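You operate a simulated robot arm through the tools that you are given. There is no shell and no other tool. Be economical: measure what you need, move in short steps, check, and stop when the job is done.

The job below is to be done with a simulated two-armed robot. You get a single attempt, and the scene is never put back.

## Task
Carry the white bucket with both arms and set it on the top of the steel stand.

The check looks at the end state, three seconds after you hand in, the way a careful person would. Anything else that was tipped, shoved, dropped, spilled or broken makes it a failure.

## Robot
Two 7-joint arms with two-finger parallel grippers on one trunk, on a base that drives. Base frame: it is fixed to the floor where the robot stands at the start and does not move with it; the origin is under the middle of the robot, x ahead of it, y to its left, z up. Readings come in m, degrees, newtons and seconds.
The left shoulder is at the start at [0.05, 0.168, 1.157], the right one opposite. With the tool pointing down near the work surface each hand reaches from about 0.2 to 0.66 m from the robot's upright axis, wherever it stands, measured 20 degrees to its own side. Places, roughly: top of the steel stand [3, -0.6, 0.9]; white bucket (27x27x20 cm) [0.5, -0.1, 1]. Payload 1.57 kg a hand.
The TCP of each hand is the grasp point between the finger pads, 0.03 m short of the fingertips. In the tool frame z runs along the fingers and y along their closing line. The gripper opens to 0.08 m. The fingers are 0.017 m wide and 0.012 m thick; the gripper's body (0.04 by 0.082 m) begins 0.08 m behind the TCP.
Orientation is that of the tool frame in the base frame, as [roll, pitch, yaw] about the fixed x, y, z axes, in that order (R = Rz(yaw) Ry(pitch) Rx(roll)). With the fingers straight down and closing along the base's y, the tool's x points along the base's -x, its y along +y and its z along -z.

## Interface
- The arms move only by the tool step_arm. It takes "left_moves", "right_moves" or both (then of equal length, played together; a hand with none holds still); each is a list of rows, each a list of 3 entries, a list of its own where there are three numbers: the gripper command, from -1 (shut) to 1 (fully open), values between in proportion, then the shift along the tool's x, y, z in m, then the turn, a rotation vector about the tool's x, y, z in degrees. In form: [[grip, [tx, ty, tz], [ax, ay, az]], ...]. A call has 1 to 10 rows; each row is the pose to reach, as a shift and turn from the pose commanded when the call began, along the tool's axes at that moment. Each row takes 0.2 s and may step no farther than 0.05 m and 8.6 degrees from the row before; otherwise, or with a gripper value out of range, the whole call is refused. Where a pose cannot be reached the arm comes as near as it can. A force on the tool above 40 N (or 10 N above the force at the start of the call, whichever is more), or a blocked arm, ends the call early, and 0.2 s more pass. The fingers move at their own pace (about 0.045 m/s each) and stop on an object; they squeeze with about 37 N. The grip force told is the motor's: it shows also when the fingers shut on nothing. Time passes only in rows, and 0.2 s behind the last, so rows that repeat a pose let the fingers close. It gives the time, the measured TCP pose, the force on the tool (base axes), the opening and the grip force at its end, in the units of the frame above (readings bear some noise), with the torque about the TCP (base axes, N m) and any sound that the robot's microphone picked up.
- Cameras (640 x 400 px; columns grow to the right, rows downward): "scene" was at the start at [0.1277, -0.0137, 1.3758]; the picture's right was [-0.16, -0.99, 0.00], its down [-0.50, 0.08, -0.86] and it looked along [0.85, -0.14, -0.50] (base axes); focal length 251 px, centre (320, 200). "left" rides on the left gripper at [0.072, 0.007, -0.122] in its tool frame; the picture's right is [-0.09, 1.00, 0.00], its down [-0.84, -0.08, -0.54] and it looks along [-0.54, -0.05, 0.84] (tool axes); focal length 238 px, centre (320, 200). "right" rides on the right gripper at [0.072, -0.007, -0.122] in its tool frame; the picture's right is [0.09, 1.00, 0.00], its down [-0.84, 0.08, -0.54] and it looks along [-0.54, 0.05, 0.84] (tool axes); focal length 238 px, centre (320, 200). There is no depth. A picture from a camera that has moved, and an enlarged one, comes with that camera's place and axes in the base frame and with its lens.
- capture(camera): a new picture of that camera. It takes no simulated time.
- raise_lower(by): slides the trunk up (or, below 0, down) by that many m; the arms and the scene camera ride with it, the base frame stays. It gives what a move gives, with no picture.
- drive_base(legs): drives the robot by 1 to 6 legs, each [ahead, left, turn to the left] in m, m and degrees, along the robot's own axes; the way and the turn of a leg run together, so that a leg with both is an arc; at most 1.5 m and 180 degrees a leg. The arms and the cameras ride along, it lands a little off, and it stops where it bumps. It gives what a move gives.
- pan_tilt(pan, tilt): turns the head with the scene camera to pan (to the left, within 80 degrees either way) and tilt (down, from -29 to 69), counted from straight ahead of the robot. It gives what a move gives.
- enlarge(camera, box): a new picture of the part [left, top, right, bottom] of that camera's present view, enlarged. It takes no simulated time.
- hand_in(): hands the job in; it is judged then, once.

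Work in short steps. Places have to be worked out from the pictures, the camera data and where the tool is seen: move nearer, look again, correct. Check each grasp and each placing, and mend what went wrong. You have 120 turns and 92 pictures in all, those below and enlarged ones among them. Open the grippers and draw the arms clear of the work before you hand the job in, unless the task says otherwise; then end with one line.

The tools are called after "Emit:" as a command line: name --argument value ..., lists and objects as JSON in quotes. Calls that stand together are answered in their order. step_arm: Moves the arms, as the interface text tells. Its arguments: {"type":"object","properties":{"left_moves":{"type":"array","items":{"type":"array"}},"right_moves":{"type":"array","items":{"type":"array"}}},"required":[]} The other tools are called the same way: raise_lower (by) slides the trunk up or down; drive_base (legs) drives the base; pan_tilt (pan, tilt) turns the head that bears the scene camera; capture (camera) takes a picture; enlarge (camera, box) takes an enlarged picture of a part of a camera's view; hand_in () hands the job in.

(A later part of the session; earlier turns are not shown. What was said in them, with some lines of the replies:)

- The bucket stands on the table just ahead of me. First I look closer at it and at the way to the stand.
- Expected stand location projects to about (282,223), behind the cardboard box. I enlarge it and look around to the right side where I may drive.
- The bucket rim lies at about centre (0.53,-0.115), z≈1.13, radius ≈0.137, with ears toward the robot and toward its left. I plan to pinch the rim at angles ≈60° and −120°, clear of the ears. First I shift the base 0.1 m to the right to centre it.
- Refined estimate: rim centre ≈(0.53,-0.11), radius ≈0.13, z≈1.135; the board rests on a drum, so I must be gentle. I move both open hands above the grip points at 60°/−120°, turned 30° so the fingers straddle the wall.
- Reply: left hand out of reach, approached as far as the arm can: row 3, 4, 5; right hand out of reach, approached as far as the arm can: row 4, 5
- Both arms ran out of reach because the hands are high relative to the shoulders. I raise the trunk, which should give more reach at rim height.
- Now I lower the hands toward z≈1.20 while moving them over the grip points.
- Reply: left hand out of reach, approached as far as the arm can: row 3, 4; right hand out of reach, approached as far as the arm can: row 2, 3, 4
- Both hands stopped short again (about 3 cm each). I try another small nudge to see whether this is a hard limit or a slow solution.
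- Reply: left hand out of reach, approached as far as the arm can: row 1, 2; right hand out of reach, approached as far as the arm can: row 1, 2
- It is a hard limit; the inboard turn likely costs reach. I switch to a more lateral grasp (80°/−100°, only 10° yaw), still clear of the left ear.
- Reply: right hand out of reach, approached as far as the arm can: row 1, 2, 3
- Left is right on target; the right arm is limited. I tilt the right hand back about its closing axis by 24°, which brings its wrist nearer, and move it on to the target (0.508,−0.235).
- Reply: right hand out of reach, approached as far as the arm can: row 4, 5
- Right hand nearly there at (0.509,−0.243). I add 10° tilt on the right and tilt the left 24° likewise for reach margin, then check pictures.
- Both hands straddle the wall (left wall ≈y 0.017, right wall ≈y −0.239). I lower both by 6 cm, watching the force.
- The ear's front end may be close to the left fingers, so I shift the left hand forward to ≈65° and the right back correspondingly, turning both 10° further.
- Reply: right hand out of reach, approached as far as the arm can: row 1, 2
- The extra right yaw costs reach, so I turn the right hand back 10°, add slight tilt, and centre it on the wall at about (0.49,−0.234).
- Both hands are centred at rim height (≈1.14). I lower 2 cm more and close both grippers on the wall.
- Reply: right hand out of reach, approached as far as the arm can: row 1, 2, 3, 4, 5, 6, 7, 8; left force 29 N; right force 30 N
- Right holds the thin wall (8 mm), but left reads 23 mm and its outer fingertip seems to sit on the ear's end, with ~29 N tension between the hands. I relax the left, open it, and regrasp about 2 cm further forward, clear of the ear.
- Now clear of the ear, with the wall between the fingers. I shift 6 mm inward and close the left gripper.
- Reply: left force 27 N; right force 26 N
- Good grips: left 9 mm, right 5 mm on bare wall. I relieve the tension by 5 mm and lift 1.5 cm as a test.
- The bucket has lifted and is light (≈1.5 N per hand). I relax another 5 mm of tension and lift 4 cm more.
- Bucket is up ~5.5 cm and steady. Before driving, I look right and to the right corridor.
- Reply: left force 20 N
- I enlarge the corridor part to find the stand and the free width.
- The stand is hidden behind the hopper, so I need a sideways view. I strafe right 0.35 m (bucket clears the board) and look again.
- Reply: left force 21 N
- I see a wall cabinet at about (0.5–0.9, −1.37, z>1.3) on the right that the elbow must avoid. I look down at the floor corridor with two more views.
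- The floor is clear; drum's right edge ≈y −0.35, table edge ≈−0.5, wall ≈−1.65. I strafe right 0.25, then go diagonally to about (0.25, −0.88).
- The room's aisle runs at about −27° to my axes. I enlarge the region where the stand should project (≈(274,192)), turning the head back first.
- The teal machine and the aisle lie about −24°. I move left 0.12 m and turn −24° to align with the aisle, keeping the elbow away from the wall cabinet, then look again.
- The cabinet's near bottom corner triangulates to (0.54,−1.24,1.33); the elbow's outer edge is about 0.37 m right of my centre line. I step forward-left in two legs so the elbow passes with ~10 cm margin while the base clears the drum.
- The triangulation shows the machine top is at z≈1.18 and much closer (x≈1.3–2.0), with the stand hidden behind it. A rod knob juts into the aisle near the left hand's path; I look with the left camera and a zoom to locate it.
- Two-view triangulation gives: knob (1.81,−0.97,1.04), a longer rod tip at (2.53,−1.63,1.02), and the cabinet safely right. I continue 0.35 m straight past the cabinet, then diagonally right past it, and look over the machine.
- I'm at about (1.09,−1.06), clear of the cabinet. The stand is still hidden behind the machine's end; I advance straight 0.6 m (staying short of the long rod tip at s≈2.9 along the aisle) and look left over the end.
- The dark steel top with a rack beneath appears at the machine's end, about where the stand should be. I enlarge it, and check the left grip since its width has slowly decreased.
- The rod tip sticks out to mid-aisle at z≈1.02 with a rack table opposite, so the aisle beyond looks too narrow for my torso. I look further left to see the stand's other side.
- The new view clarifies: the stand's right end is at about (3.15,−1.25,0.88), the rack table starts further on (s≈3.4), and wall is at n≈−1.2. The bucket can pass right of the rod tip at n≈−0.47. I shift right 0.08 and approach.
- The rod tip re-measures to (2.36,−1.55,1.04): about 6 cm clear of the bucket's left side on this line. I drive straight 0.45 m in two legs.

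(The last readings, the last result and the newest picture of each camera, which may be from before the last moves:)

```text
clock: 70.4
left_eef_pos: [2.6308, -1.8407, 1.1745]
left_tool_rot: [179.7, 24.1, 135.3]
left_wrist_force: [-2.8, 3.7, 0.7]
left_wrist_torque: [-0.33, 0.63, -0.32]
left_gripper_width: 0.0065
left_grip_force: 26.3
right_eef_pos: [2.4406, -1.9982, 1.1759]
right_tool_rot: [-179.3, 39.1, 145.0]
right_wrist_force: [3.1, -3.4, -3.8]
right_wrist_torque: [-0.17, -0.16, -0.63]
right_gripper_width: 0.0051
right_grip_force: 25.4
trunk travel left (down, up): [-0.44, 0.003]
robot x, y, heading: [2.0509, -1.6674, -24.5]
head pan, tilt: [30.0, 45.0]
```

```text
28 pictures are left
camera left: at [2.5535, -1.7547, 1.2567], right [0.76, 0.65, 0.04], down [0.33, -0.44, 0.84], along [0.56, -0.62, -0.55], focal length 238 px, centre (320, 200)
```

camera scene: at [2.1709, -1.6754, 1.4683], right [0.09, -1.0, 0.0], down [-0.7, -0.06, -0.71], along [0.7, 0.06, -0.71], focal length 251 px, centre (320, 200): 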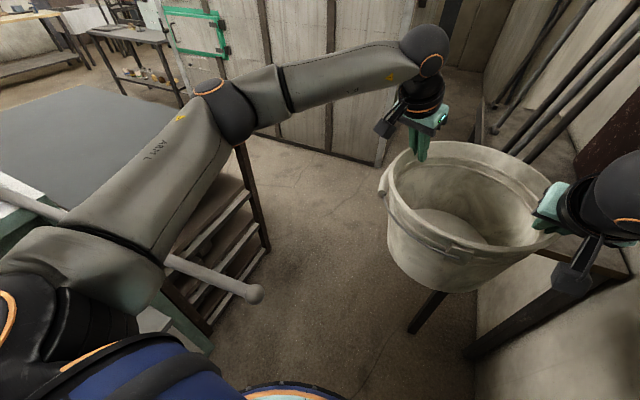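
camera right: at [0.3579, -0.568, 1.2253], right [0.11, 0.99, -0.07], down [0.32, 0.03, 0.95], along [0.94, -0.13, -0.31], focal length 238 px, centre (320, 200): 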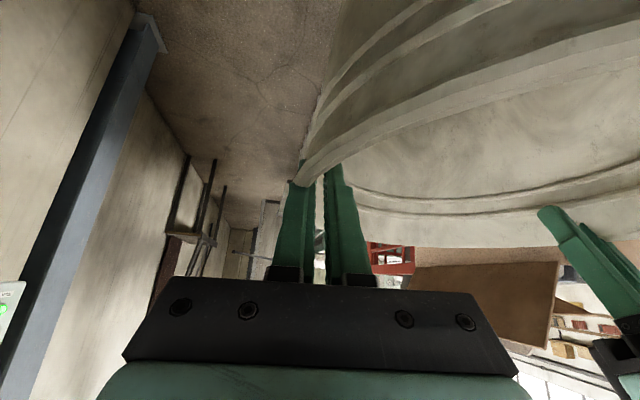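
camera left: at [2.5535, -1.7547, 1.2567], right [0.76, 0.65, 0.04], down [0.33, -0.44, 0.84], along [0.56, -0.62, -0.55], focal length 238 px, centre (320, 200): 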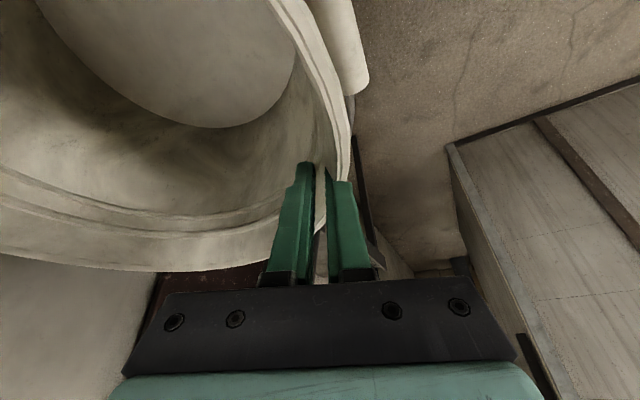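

The bucket is past the rod and I now see the stand's right end: edge from about (2.55,−1.05) to (3.1,−1.22), z≈0.86, with open floor beyond. I turn left 24.5°, then sidestep right around the rod tip (keeping ≥0.35 m from my axis), turning further left.

Emit:
drive_base --legs '[[0, 0, 24.5], [0.12, -0.2, 0]]'

Emit:
capture --camera "scene"

Emit:
pan_tilt --pan -40 --tilt 40

Emit:
capture --camera "scene"

```text
clock: 74.0
left_eef_pos: [2.7672, -1.7893, 1.1735]
left_tool_rot: [179.7, 23.9, 159.3]
left_wrist_force: [-3.4, 0.7, 0.9]
left_wrist_torque: [-0.65, 0.22, -0.14]
left_gripper_width: 0.0064
left_grip_force: 26.2
right_eef_pos: [2.6574, -2.0101, 1.1762]
right_tool_rot: [-179.4, 39.1, 169.0]
right_wrist_force: [3.2, -1.0, -5.0]
right_wrist_torque: [-0.05, 0.03, -0.67]
right_gripper_width: 0.0049
right_grip_force: 25.7
trunk travel left (down, up): [-0.44, 0.003]
robot x, y, heading: [2.1697, -1.863, -0.8]
head pan, tilt: [30.0, 45.0]
```

```text
27 pictures are left
camera scene: at [2.281, -1.8251, 1.4683], right [0.49, -0.87, 0.0], down [-0.62, -0.34, -0.71], along [0.62, 0.34, -0.71], focal length 251 px, centre (320, 200)
```

scene: 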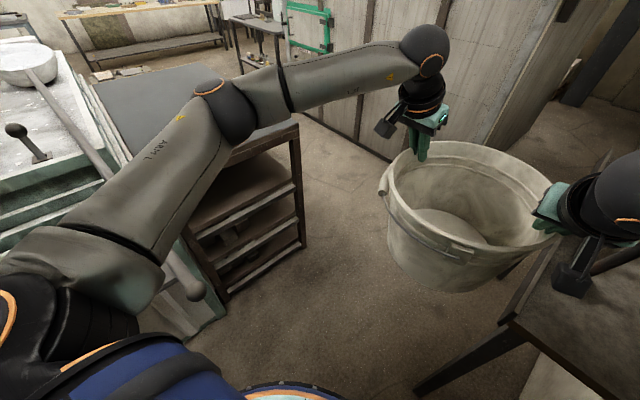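

```text
clock: 75.4
left_eef_pos: [2.7685, -1.7898, 1.1746]
left_tool_rot: [179.7, 24.0, 159.4]
left_wrist_force: [-4.3, 0.4, 1.3]
left_wrist_torque: [-0.68, 0.39, -0.22]
left_gripper_width: 0.0065
left_grip_force: 25.8
right_eef_pos: [2.6583, -2.0103, 1.1764]
right_tool_rot: [-179.3, 39.2, 169.0]
right_wrist_force: [3.6, -0.9, -4.7]
right_wrist_torque: [-0.06, -0.11, -0.6]
right_gripper_width: 0.0049
right_grip_force: 25.3
trunk travel left (down, up): [-0.44, 0.003]
robot x, y, heading: [2.172, -1.8633, -0.6]
head pan, tilt: [-40.0, 40.0]
```

```text
26 pictures are left
camera scene: at [2.2742, -1.92, 1.4756], right [-0.65, -0.76, 0.0], down [-0.49, 0.42, -0.77], along [0.58, -0.5, -0.64], focal length 251 px, centre (320, 200)
```

scene: 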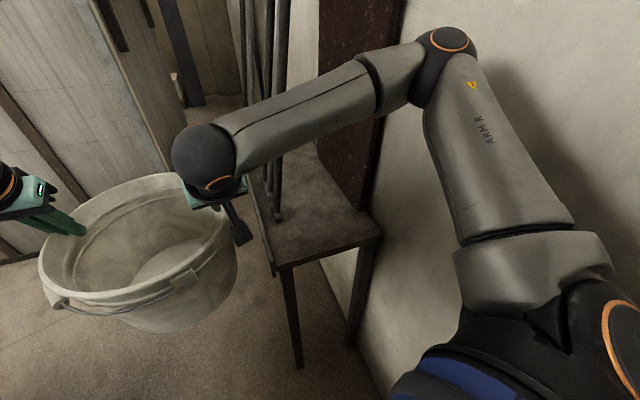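

The table near-left corner is at (2.68,−2.12), rods at about (2.9,−2.25). I turn left 20° first, then move around the rod tip keeping ≥0.35 m away from it.

Emit:
drive_base --legs '[[0, 0, 20], [0.175, -0.104, 0]]'

Emit:
pan_tilt --pan 45 --tilt 45

Emit:
capture --camera "scene"

```text
clock: 78.1
left_eef_pos: [2.906, -1.6337, 1.1743]
left_tool_rot: [179.6, 24.0, 179.3]
left_wrist_force: [-2.8, -0.2, 0.2]
left_wrist_torque: [-0.72, -0.02, -0.07]
left_gripper_width: 0.0065
left_grip_force: 25.9
right_eef_pos: [2.8764, -1.8789, 1.1762]
right_tool_rot: [-179.4, 39.0, -171.3]
right_wrist_force: [3.8, 0.6, -4.7]
right_wrist_torque: [-0.05, -0.01, -0.56]
right_gripper_width: 0.0052
right_grip_force: 25.2
trunk travel left (down, up): [-0.44, 0.003]
robot x, y, heading: [2.3665, -1.9048, 18.9]
head pan, tilt: [-40.0, 40.0]
```

```text
clock: 79.7
left_eef_pos: [2.9058, -1.6324, 1.1742]
left_tool_rot: [179.8, 24.1, 179.3]
left_wrist_force: [-2.8, -0.5, 1.0]
left_wrist_torque: [-0.79, 0.03, -0.06]
left_gripper_width: 0.006
left_grip_force: 26.2
right_eef_pos: [2.8764, -1.8787, 1.175]
right_tool_rot: [-179.3, 39.0, -171.2]
right_wrist_force: [2.7, 0.8, -4.9]
right_wrist_torque: [0.0, -0.02, -0.62]
right_gripper_width: 0.0048
right_grip_force: 25.3
trunk travel left (down, up): [-0.44, 0.003]
robot x, y, heading: [2.3695, -1.9069, 18.9]
head pan, tilt: [45.0, 45.0]
```

```text
25 pictures are left
camera scene: at [2.4412, -1.8195, 1.4683], right [0.9, -0.44, 0.0], down [-0.31, -0.64, -0.71], along [0.31, 0.64, -0.71], focal length 251 px, centre (320, 200)
```

scene: 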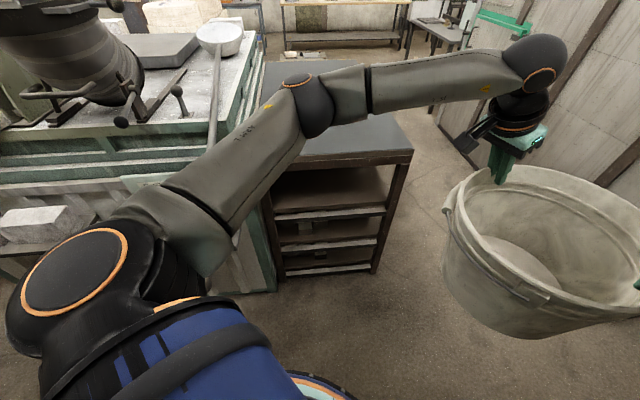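

I've a clear view of the stand: right end from (2.56,−1.015) to (3.14,−1.215), z≈0.88. To pass midway between the ladle-handle tip and the table leg, I turn 8° left and go straight 0.36 m.

Emit:
drive_base --legs '[[0, 0, 8.1], [0.17, -0.01, 0], [0.19, -0.01, 0]]'

Emit:
capture --camera "scene"

```text
clock: 82.9
left_eef_pos: [3.1915, -1.4079, 1.1744]
left_tool_rot: [179.8, 24.1, -172.5]
left_wrist_force: [-3.0, -1.2, 2.3]
left_wrist_torque: [-0.78, -0.06, 0.0]
left_gripper_width: 0.0061
left_grip_force: 26.9
right_eef_pos: [3.1976, -1.6551, 1.1764]
right_tool_rot: [-179.4, 39.0, -162.7]
right_wrist_force: [3.4, 2.2, -5.3]
right_wrist_torque: [-0.03, -0.05, -0.6]
right_gripper_width: 0.005
right_grip_force: 25.1
trunk travel left (down, up): [-0.44, 0.003]
robot x, y, heading: [2.6972, -1.756, 27.4]
head pan, tilt: [45.0, 45.0]
```

```text
24 pictures are left
camera scene: at [2.7592, -1.6605, 1.4683], right [0.95, -0.3, 0.0], down [-0.21, -0.67, -0.71], along [0.21, 0.67, -0.71], focal length 251 px, centre (320, 200)
```

scene: 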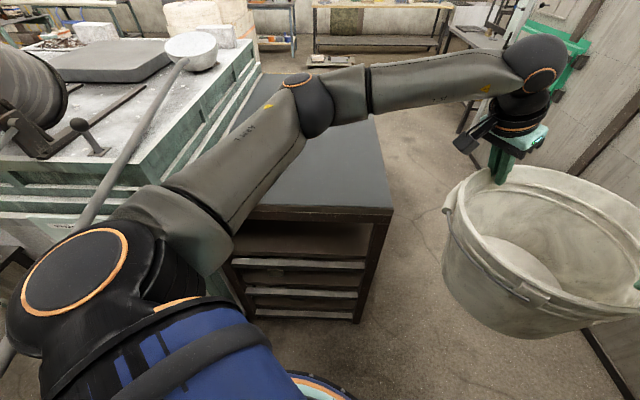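

No contact. Now I turn to face the stand's end squarely (heading ≈71°) and move forward 0.2 m.

Emit:
drive_base --legs '[[0, 0, 43.6], [0.2, 0, 0]]'

Emit:
pan_tilt --pan 0 --tilt 50

Emit:
capture --camera "scene"

Emit:
capture --camera "left"

Emit:
capture --camera "right"

```text
clock: 86.5
left_eef_pos: [2.8751, -0.9786, 1.175]
left_tool_rot: [179.8, 23.9, -128.6]
left_wrist_force: [-0.8, -2.5, 0.7]
left_wrist_torque: [-0.46, -0.71, 0.11]
left_gripper_width: 0.006
left_grip_force: 25.9
right_eef_pos: [3.0524, -1.1513, 1.1761]
right_tool_rot: [-179.2, 39.0, -119.0]
right_wrist_force: [0.4, 2.0, -4.7]
right_wrist_torque: [-0.06, 0.05, -0.53]
right_gripper_width: 0.0052
right_grip_force: 24.8
trunk travel left (down, up): [-0.44, 0.003]
robot x, y, heading: [2.7636, -1.5708, 71.2]
head pan, tilt: [45.0, 45.0]
```

```text
clock: 87.6
left_eef_pos: [2.8766, -0.9793, 1.1738]
left_tool_rot: [179.8, 24.1, -128.6]
left_wrist_force: [-0.9, -1.4, 1.4]
left_wrist_torque: [-0.55, -0.67, 0.05]
left_gripper_width: 0.0062
left_grip_force: 25.7
right_eef_pos: [3.0526, -1.1526, 1.1758]
right_tool_rot: [-179.4, 39.0, -118.9]
right_wrist_force: [0.5, 1.5, -4.3]
right_wrist_torque: [0.04, 0.06, -0.53]
right_gripper_width: 0.0048
right_grip_force: 25.1
trunk travel left (down, up): [-0.44, 0.003]
robot x, y, heading: [2.7646, -1.5681, 71.4]
head pan, tilt: [0.0, 50.0]
```

```text
23 pictures are left
camera scene: at [2.7997, -1.4589, 1.4614], right [0.95, -0.32, 0.0], down [-0.25, -0.73, -0.64], along [0.21, 0.61, -0.77], focal length 251 px, centre (320, 200)
```

scene: 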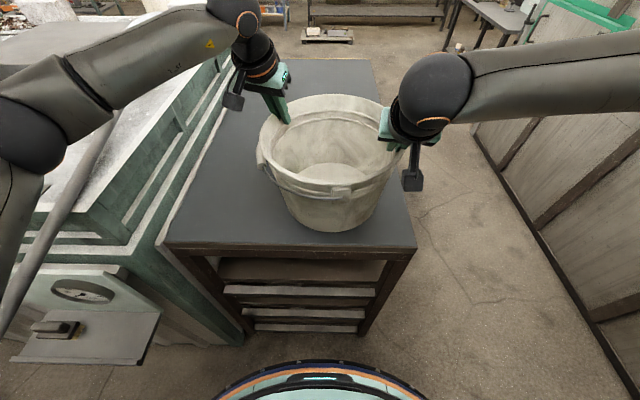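

```text
22 pictures are left
camera left: at [2.7999, -1.0652, 1.257], right [-0.73, 0.69, 0.04], down [0.4, 0.38, 0.84], along [0.56, 0.62, -0.55], focal length 238 px, centre (320, 200)
```

left: 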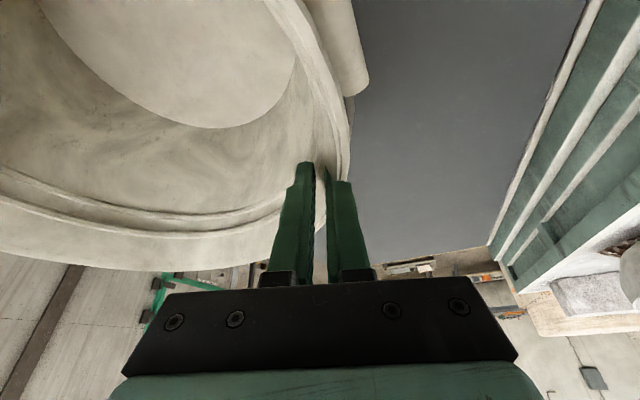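

```text
21 pictures are left
camera right: at [2.9935, -1.2713, 1.225], right [-0.9, 0.43, -0.07], down [0.08, 0.31, 0.95], along [0.43, 0.85, -0.31], focal length 238 px, centre (320, 200)
```

right: 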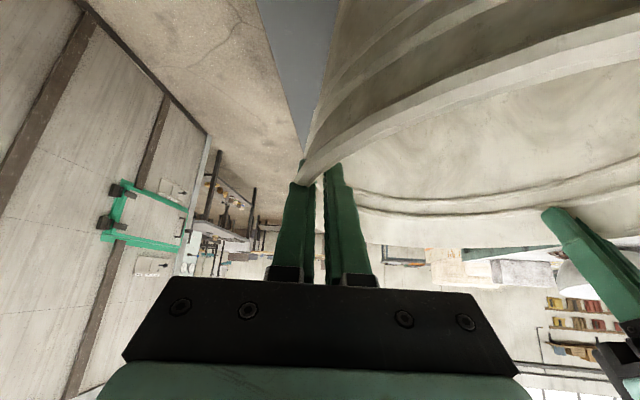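

The stand top is clear and the bucket hovers over its end, about 8 cm inside the edge. The base front has ~18 cm to the stand, so I creep forward 0.10 m and recheck.

Emit:
drive_base --legs '[[0.1, 0.01, 0]]'

Emit:
capture --camera "scene"

```text
clock: 88.8
left_eef_pos: [2.8989, -0.8808, 1.1741]
left_tool_rot: [179.7, 23.9, -128.5]
left_wrist_force: [0.0, -1.9, 1.2]
left_wrist_torque: [-0.47, -0.68, 0.07]
left_gripper_width: 0.0061
left_grip_force: 25.4
right_eef_pos: [3.0763, -1.0539, 1.1759]
right_tool_rot: [-179.2, 39.0, -119.0]
right_wrist_force: [0.7, 2.2, -5.1]
right_wrist_torque: [-0.02, 0.06, -0.55]
right_gripper_width: 0.005
right_grip_force: 25.6
trunk travel left (down, up): [-0.44, 0.003]
robot x, y, heading: [2.7864, -1.4737, 70.9]
head pan, tilt: [0.0, 50.0]
```

```text
20 pictures are left
camera scene: at [2.8229, -1.3599, 1.4613], right [0.95, -0.32, 0.0], down [-0.25, -0.73, -0.64], along [0.21, 0.61, -0.77], focal length 251 px, centre (320, 200)
```

scene: 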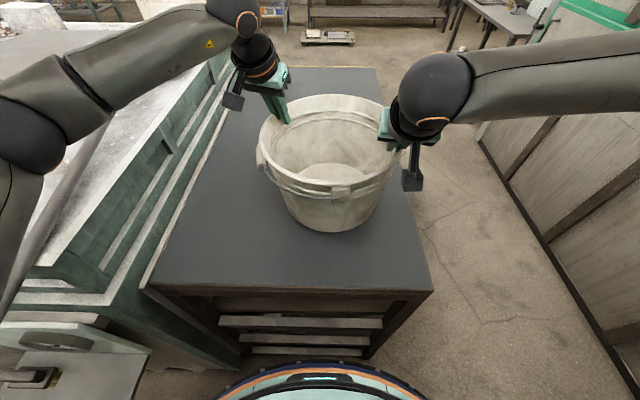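

The bucket is now well inside the top (~18 cm from the end). I lower it with the trunk by 7 cm first.

Emit:
raise_lower --by -0.07

Emit:
enlarge --camera "scene" --box '[200, 80, 440, 260]'

Emit:
raise_lower --by -0.015

```text
clock: 89.7
left_eef_pos: [2.9016, -0.8788, 1.1273]
left_tool_rot: [180.0, 26.3, -128.4]
left_wrist_force: [-3.2, -2.4, 9.5]
left_wrist_torque: [-0.18, -0.21, 0.15]
left_gripper_width: 0.006
left_grip_force: 25.7
right_eef_pos: [3.077, -1.0526, 1.1231]
right_tool_rot: [180.0, 40.8, -119.8]
right_wrist_force: [-0.1, -2.4, 7.7]
right_wrist_torque: [0.23, -0.12, -0.58]
right_gripper_width: 0.0053
right_grip_force: 25.1
trunk travel left (down, up): [-0.376, 0.067]
robot x, y, heading: [2.787, -1.4683, 71.1]
head pan, tilt: [0.0, 50.0]
stopped: the force on the tool passed its limit at 48 N (the readings are from after the stop); the commanded pose is now the measured one
```

```text
2.22 times, centred on (320, 170) of scene
camera zoom: at [2.8219, -1.3627, 1.3972], right [0.95, -0.32, 0.0], down [-0.25, -0.72, -0.64], along [0.21, 0.61, -0.77], focal length 557 px, centre (320, 267)
```

zoom: 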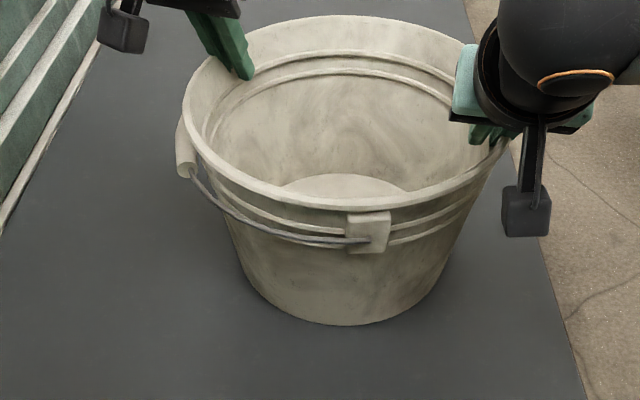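

```text
clock: 90.2
left_eef_pos: [2.9021, -0.8746, 1.1256]
left_tool_rot: [-179.8, 27.8, -128.2]
left_wrist_force: [-2.2, -1.2, 12.6]
left_wrist_torque: [-0.47, 0.05, 0.12]
left_gripper_width: 0.0058
left_grip_force: 25.9
right_eef_pos: [3.0778, -1.0494, 1.1183]
right_tool_rot: [179.5, 41.5, -120.2]
right_wrist_force: [-0.7, 1.1, 9.6]
right_wrist_torque: [-0.28, -0.1, -0.78]
right_gripper_width: 0.0053
right_grip_force: 25.1
trunk travel left (down, up): [-0.365, 0.078]
robot x, y, heading: [2.7858, -1.4741, 71.3]
head pan, tilt: [0.0, 50.0]
stopped: the force on the tool passed its limit at 45 N (the readings are from after the stop); the commanded pose is now the measured one
```

Contact: the bucket rests on the stand (upward ~10 N on each hand). I open both grippers slowly in place.

Emit:
step_arm --left_moves '[[-0.6, [0, 0, 0], [0, 0, 0]], [-0.3, [0, 0, 0], [0, 0, 0]], [0, [0, 0, 0], [0, 0, 0]], [0.4, [0, 0, 0], [0, 0, 0]], [0.7, [0, 0, 0], [0, 0, 0]], [0.7, [0, 0, 0], [0, 0, 0]]]' --right_moves '[[-0.6, [0, 0, 0], [0, 0, 0]], [-0.3, [0, 0, 0], [0, 0, 0]], [0, [0, 0, 0], [0, 0, 0]], [0.4, [0, 0, 0], [0, 0, 0]], [0.7, [0, 0, 0], [0, 0, 0]], [0.7, [0, 0, 0], [0, 0, 0]]]'

Emit:
capture --camera "left"

Emit:
capture --camera "right"

Emit:
capture --camera "scene"

```text
clock: 91.6
left_eef_pos: [2.9039, -0.875, 1.1226]
left_tool_rot: [-179.8, 27.4, -128.2]
left_wrist_force: [0.2, -0.7, 0.0]
left_wrist_torque: [-0.03, -0.01, 0.01]
left_gripper_width: 0.0681
left_grip_force: 0.1
right_eef_pos: [3.0776, -1.0478, 1.1141]
right_tool_rot: [179.7, 41.1, -119.9]
right_wrist_force: [0.1, 0.2, 0.1]
right_wrist_torque: [-0.02, 0.02, 0.01]
right_gripper_width: 0.0679
right_grip_force: 0.0
trunk travel left (down, up): [-0.365, 0.078]
robot x, y, heading: [2.7868, -1.4724, 71.3]
head pan, tilt: [0.0, 50.0]
```

```text
18 pictures are left
camera left: at [2.8237, -0.9637, 1.1987], right [-0.73, 0.68, 0.04], down [0.36, 0.34, 0.87], along [0.58, 0.65, -0.5], focal length 238 px, centre (320, 200)
```

left: 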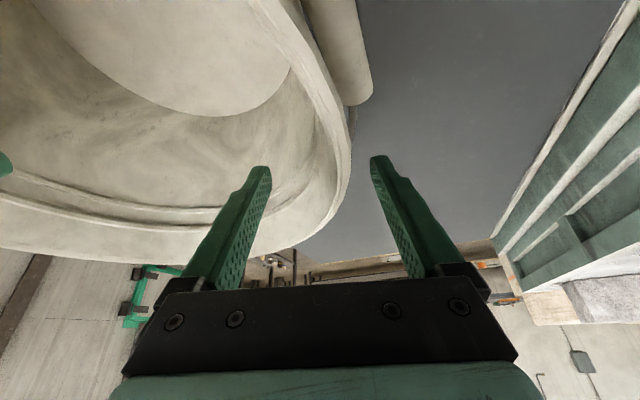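

```text
17 pictures are left
camera right: at [3.0178, -1.1685, 1.1586], right [-0.9, 0.43, -0.06], down [0.07, 0.27, 0.96], along [0.43, 0.86, -0.28], focal length 238 px, centre (320, 200)
```

right: 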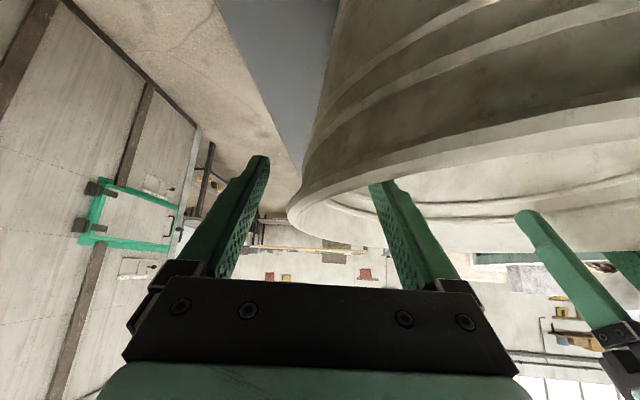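

```text
16 pictures are left
camera scene: at [2.8228, -1.3608, 1.3865], right [0.95, -0.32, 0.0], down [-0.25, -0.73, -0.64], along [0.21, 0.61, -0.77], focal length 251 px, centre (320, 200)
```

scene: 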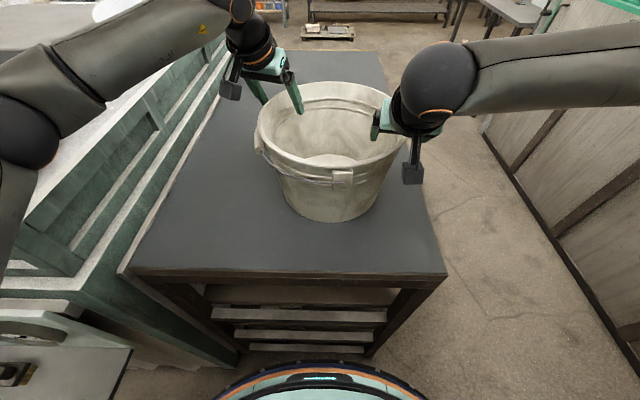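

Both hands are free and the bucket stands upright. I raise the trunk straight up by 7.5 cm to lift the fingers off the rim.

Emit:
raise_lower --by 0.075

Emit:
capture --camera "right"

Emit:
capture --camera "left"

```text
clock: 92.7
left_eef_pos: [2.9029, -0.8743, 1.1977]
left_tool_rot: [-180.0, 27.5, -128.3]
left_wrist_force: [-1.0, -0.1, -1.2]
left_wrist_torque: [0.03, 0.0, -0.01]
left_gripper_width: 0.0679
left_grip_force: 0.1
right_eef_pos: [3.0774, -1.0479, 1.1888]
right_tool_rot: [179.7, 41.1, -119.9]
right_wrist_force: [-0.8, 0.6, -1.3]
right_wrist_torque: [0.01, 0.03, 0.04]
right_gripper_width: 0.068
right_grip_force: 0.0
trunk travel left (down, up): [-0.44, 0.003]
robot x, y, heading: [2.7862, -1.4718, 71.4]
head pan, tilt: [0.0, 50.0]
```

```text
15 pictures are left
camera right: at [3.0179, -1.1683, 1.2335], right [-0.9, 0.43, -0.06], down [0.07, 0.27, 0.96], along [0.43, 0.86, -0.28], focal length 238 px, centre (320, 200)
```

right: 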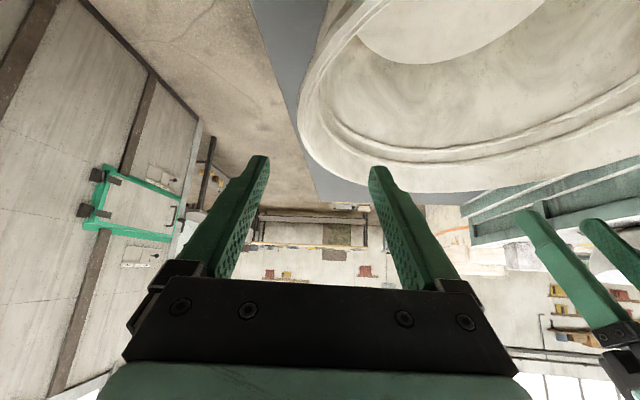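

```text
14 pictures are left
camera left: at [2.8238, -0.9635, 1.2735], right [-0.73, 0.68, 0.04], down [0.36, 0.34, 0.87], along [0.58, 0.65, -0.5], focal length 238 px, centre (320, 200)
```

left: 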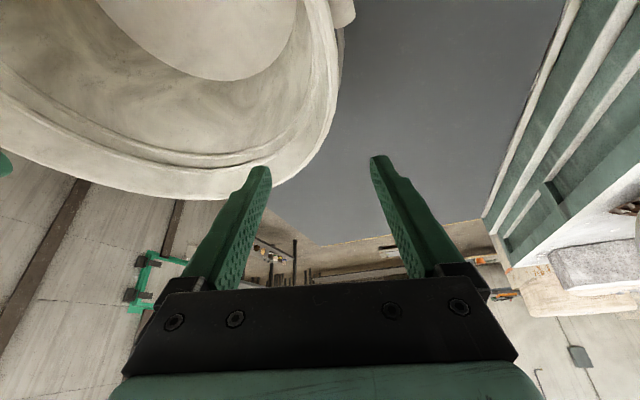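

Fingers are above the rim. I raise both hands 3 cm more and spread them outward 9 cm, away from the bucket.

Emit:
step_arm --left_moves '[[0.7, [-0.007, 0, -0.0133], [0, 0, 0]], [0.7, [-0.0139, 0, -0.0266], [0, 0, 0]], [0.7, [-0.0139, 0.03, -0.0266], [0, 0, 0]], [0.7, [-0.0139, 0.06, -0.0266], [0, 0, 0]], [0.7, [-0.0139, 0.09, -0.0266], [0, 0, 0]]]' --right_moves '[[0.7, [-0.0098, 0, -0.0113], [0, 0, 0]], [0.7, [-0.0197, 0, -0.0226], [0, 0, 0]], [0.7, [-0.0197, -0.03, -0.0226], [0, 0, 0]], [0.7, [-0.0197, -0.06, -0.0226], [0, 0, 0]], [0.7, [-0.0197, -0.09, -0.0226], [0, 0, 0]]]'

Emit:
capture --camera "scene"

```text
clock: 93.9
left_eef_pos: [2.8309, -0.819, 1.2272]
left_tool_rot: [-179.9, 27.5, -128.2]
left_wrist_force: [-1.0, -0.6, 0.4]
left_wrist_torque: [0.0, -0.03, -0.01]
left_gripper_width: 0.0679
left_grip_force: 0.1
right_eef_pos: [3.1572, -1.0949, 1.2195]
right_tool_rot: [179.7, 41.2, -120.0]
right_wrist_force: [0.1, 0.7, 0.3]
right_wrist_torque: [0.01, -0.02, 0.02]
right_gripper_width: 0.068
right_grip_force: 0.0
trunk travel left (down, up): [-0.44, 0.003]
robot x, y, heading: [2.7884, -1.4718, 71.2]
head pan, tilt: [0.0, 50.0]
```

```text
13 pictures are left
camera scene: at [2.8227, -1.3613, 1.4616], right [0.95, -0.32, 0.0], down [-0.25, -0.72, -0.64], along [0.21, 0.61, -0.77], focal length 251 px, centre (320, 200)
```

scene: 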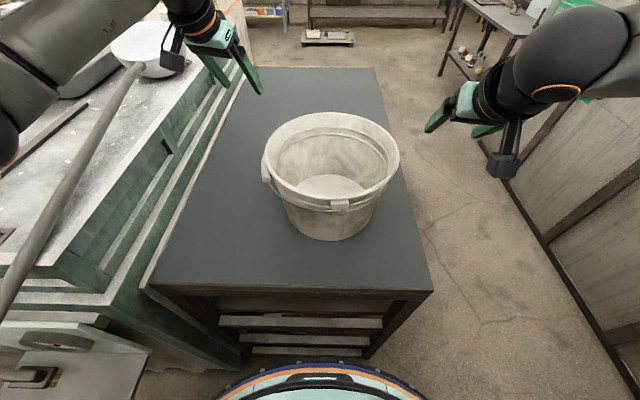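

The bucket stands upright on the stand, hands are clear. I back the base 0.1 m along the known-safe line for more room and do a last check.

Emit:
drive_base --legs '[[-0.1, 0, 0]]'

Emit:
capture --camera "scene"

```text
clock: 95.1
left_eef_pos: [2.7999, -0.9149, 1.2277]
left_tool_rot: [-179.9, 27.4, -128.0]
left_wrist_force: [-0.1, 0.8, -0.6]
left_wrist_torque: [0.0, 0.01, 0.0]
left_gripper_width: 0.0681
left_grip_force: 0.1
right_eef_pos: [3.1231, -1.1866, 1.22]
right_tool_rot: [179.7, 41.2, -119.8]
right_wrist_force: [-0.5, -0.2, -0.6]
right_wrist_torque: [0.02, -0.01, 0.01]
right_gripper_width: 0.0679
right_grip_force: 0.0
trunk travel left (down, up): [-0.44, 0.003]
robot x, y, heading: [2.7546, -1.5665, 71.2]
head pan, tilt: [0.0, 50.0]
```

```text
12 pictures are left
camera scene: at [2.7905, -1.4551, 1.4616], right [0.95, -0.32, 0.0], down [-0.25, -0.73, -0.64], along [0.21, 0.61, -0.77], focal length 251 px, centre (320, 200)
```

scene: 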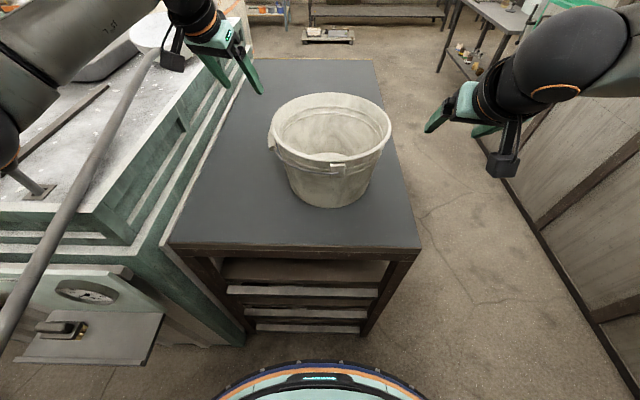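

The bucket is upright and at rest on the stand, the grippers are open and clear of it, and the pictures show nothing disturbed, so I hand in.

Emit:
hand_in

```text
The job is handed in.
```

The white bucket is standing upright on top of the steel stand, carried there with both arms. The grippers are open and clear of it, and neither the pictures nor the readings showed anything else being touched.
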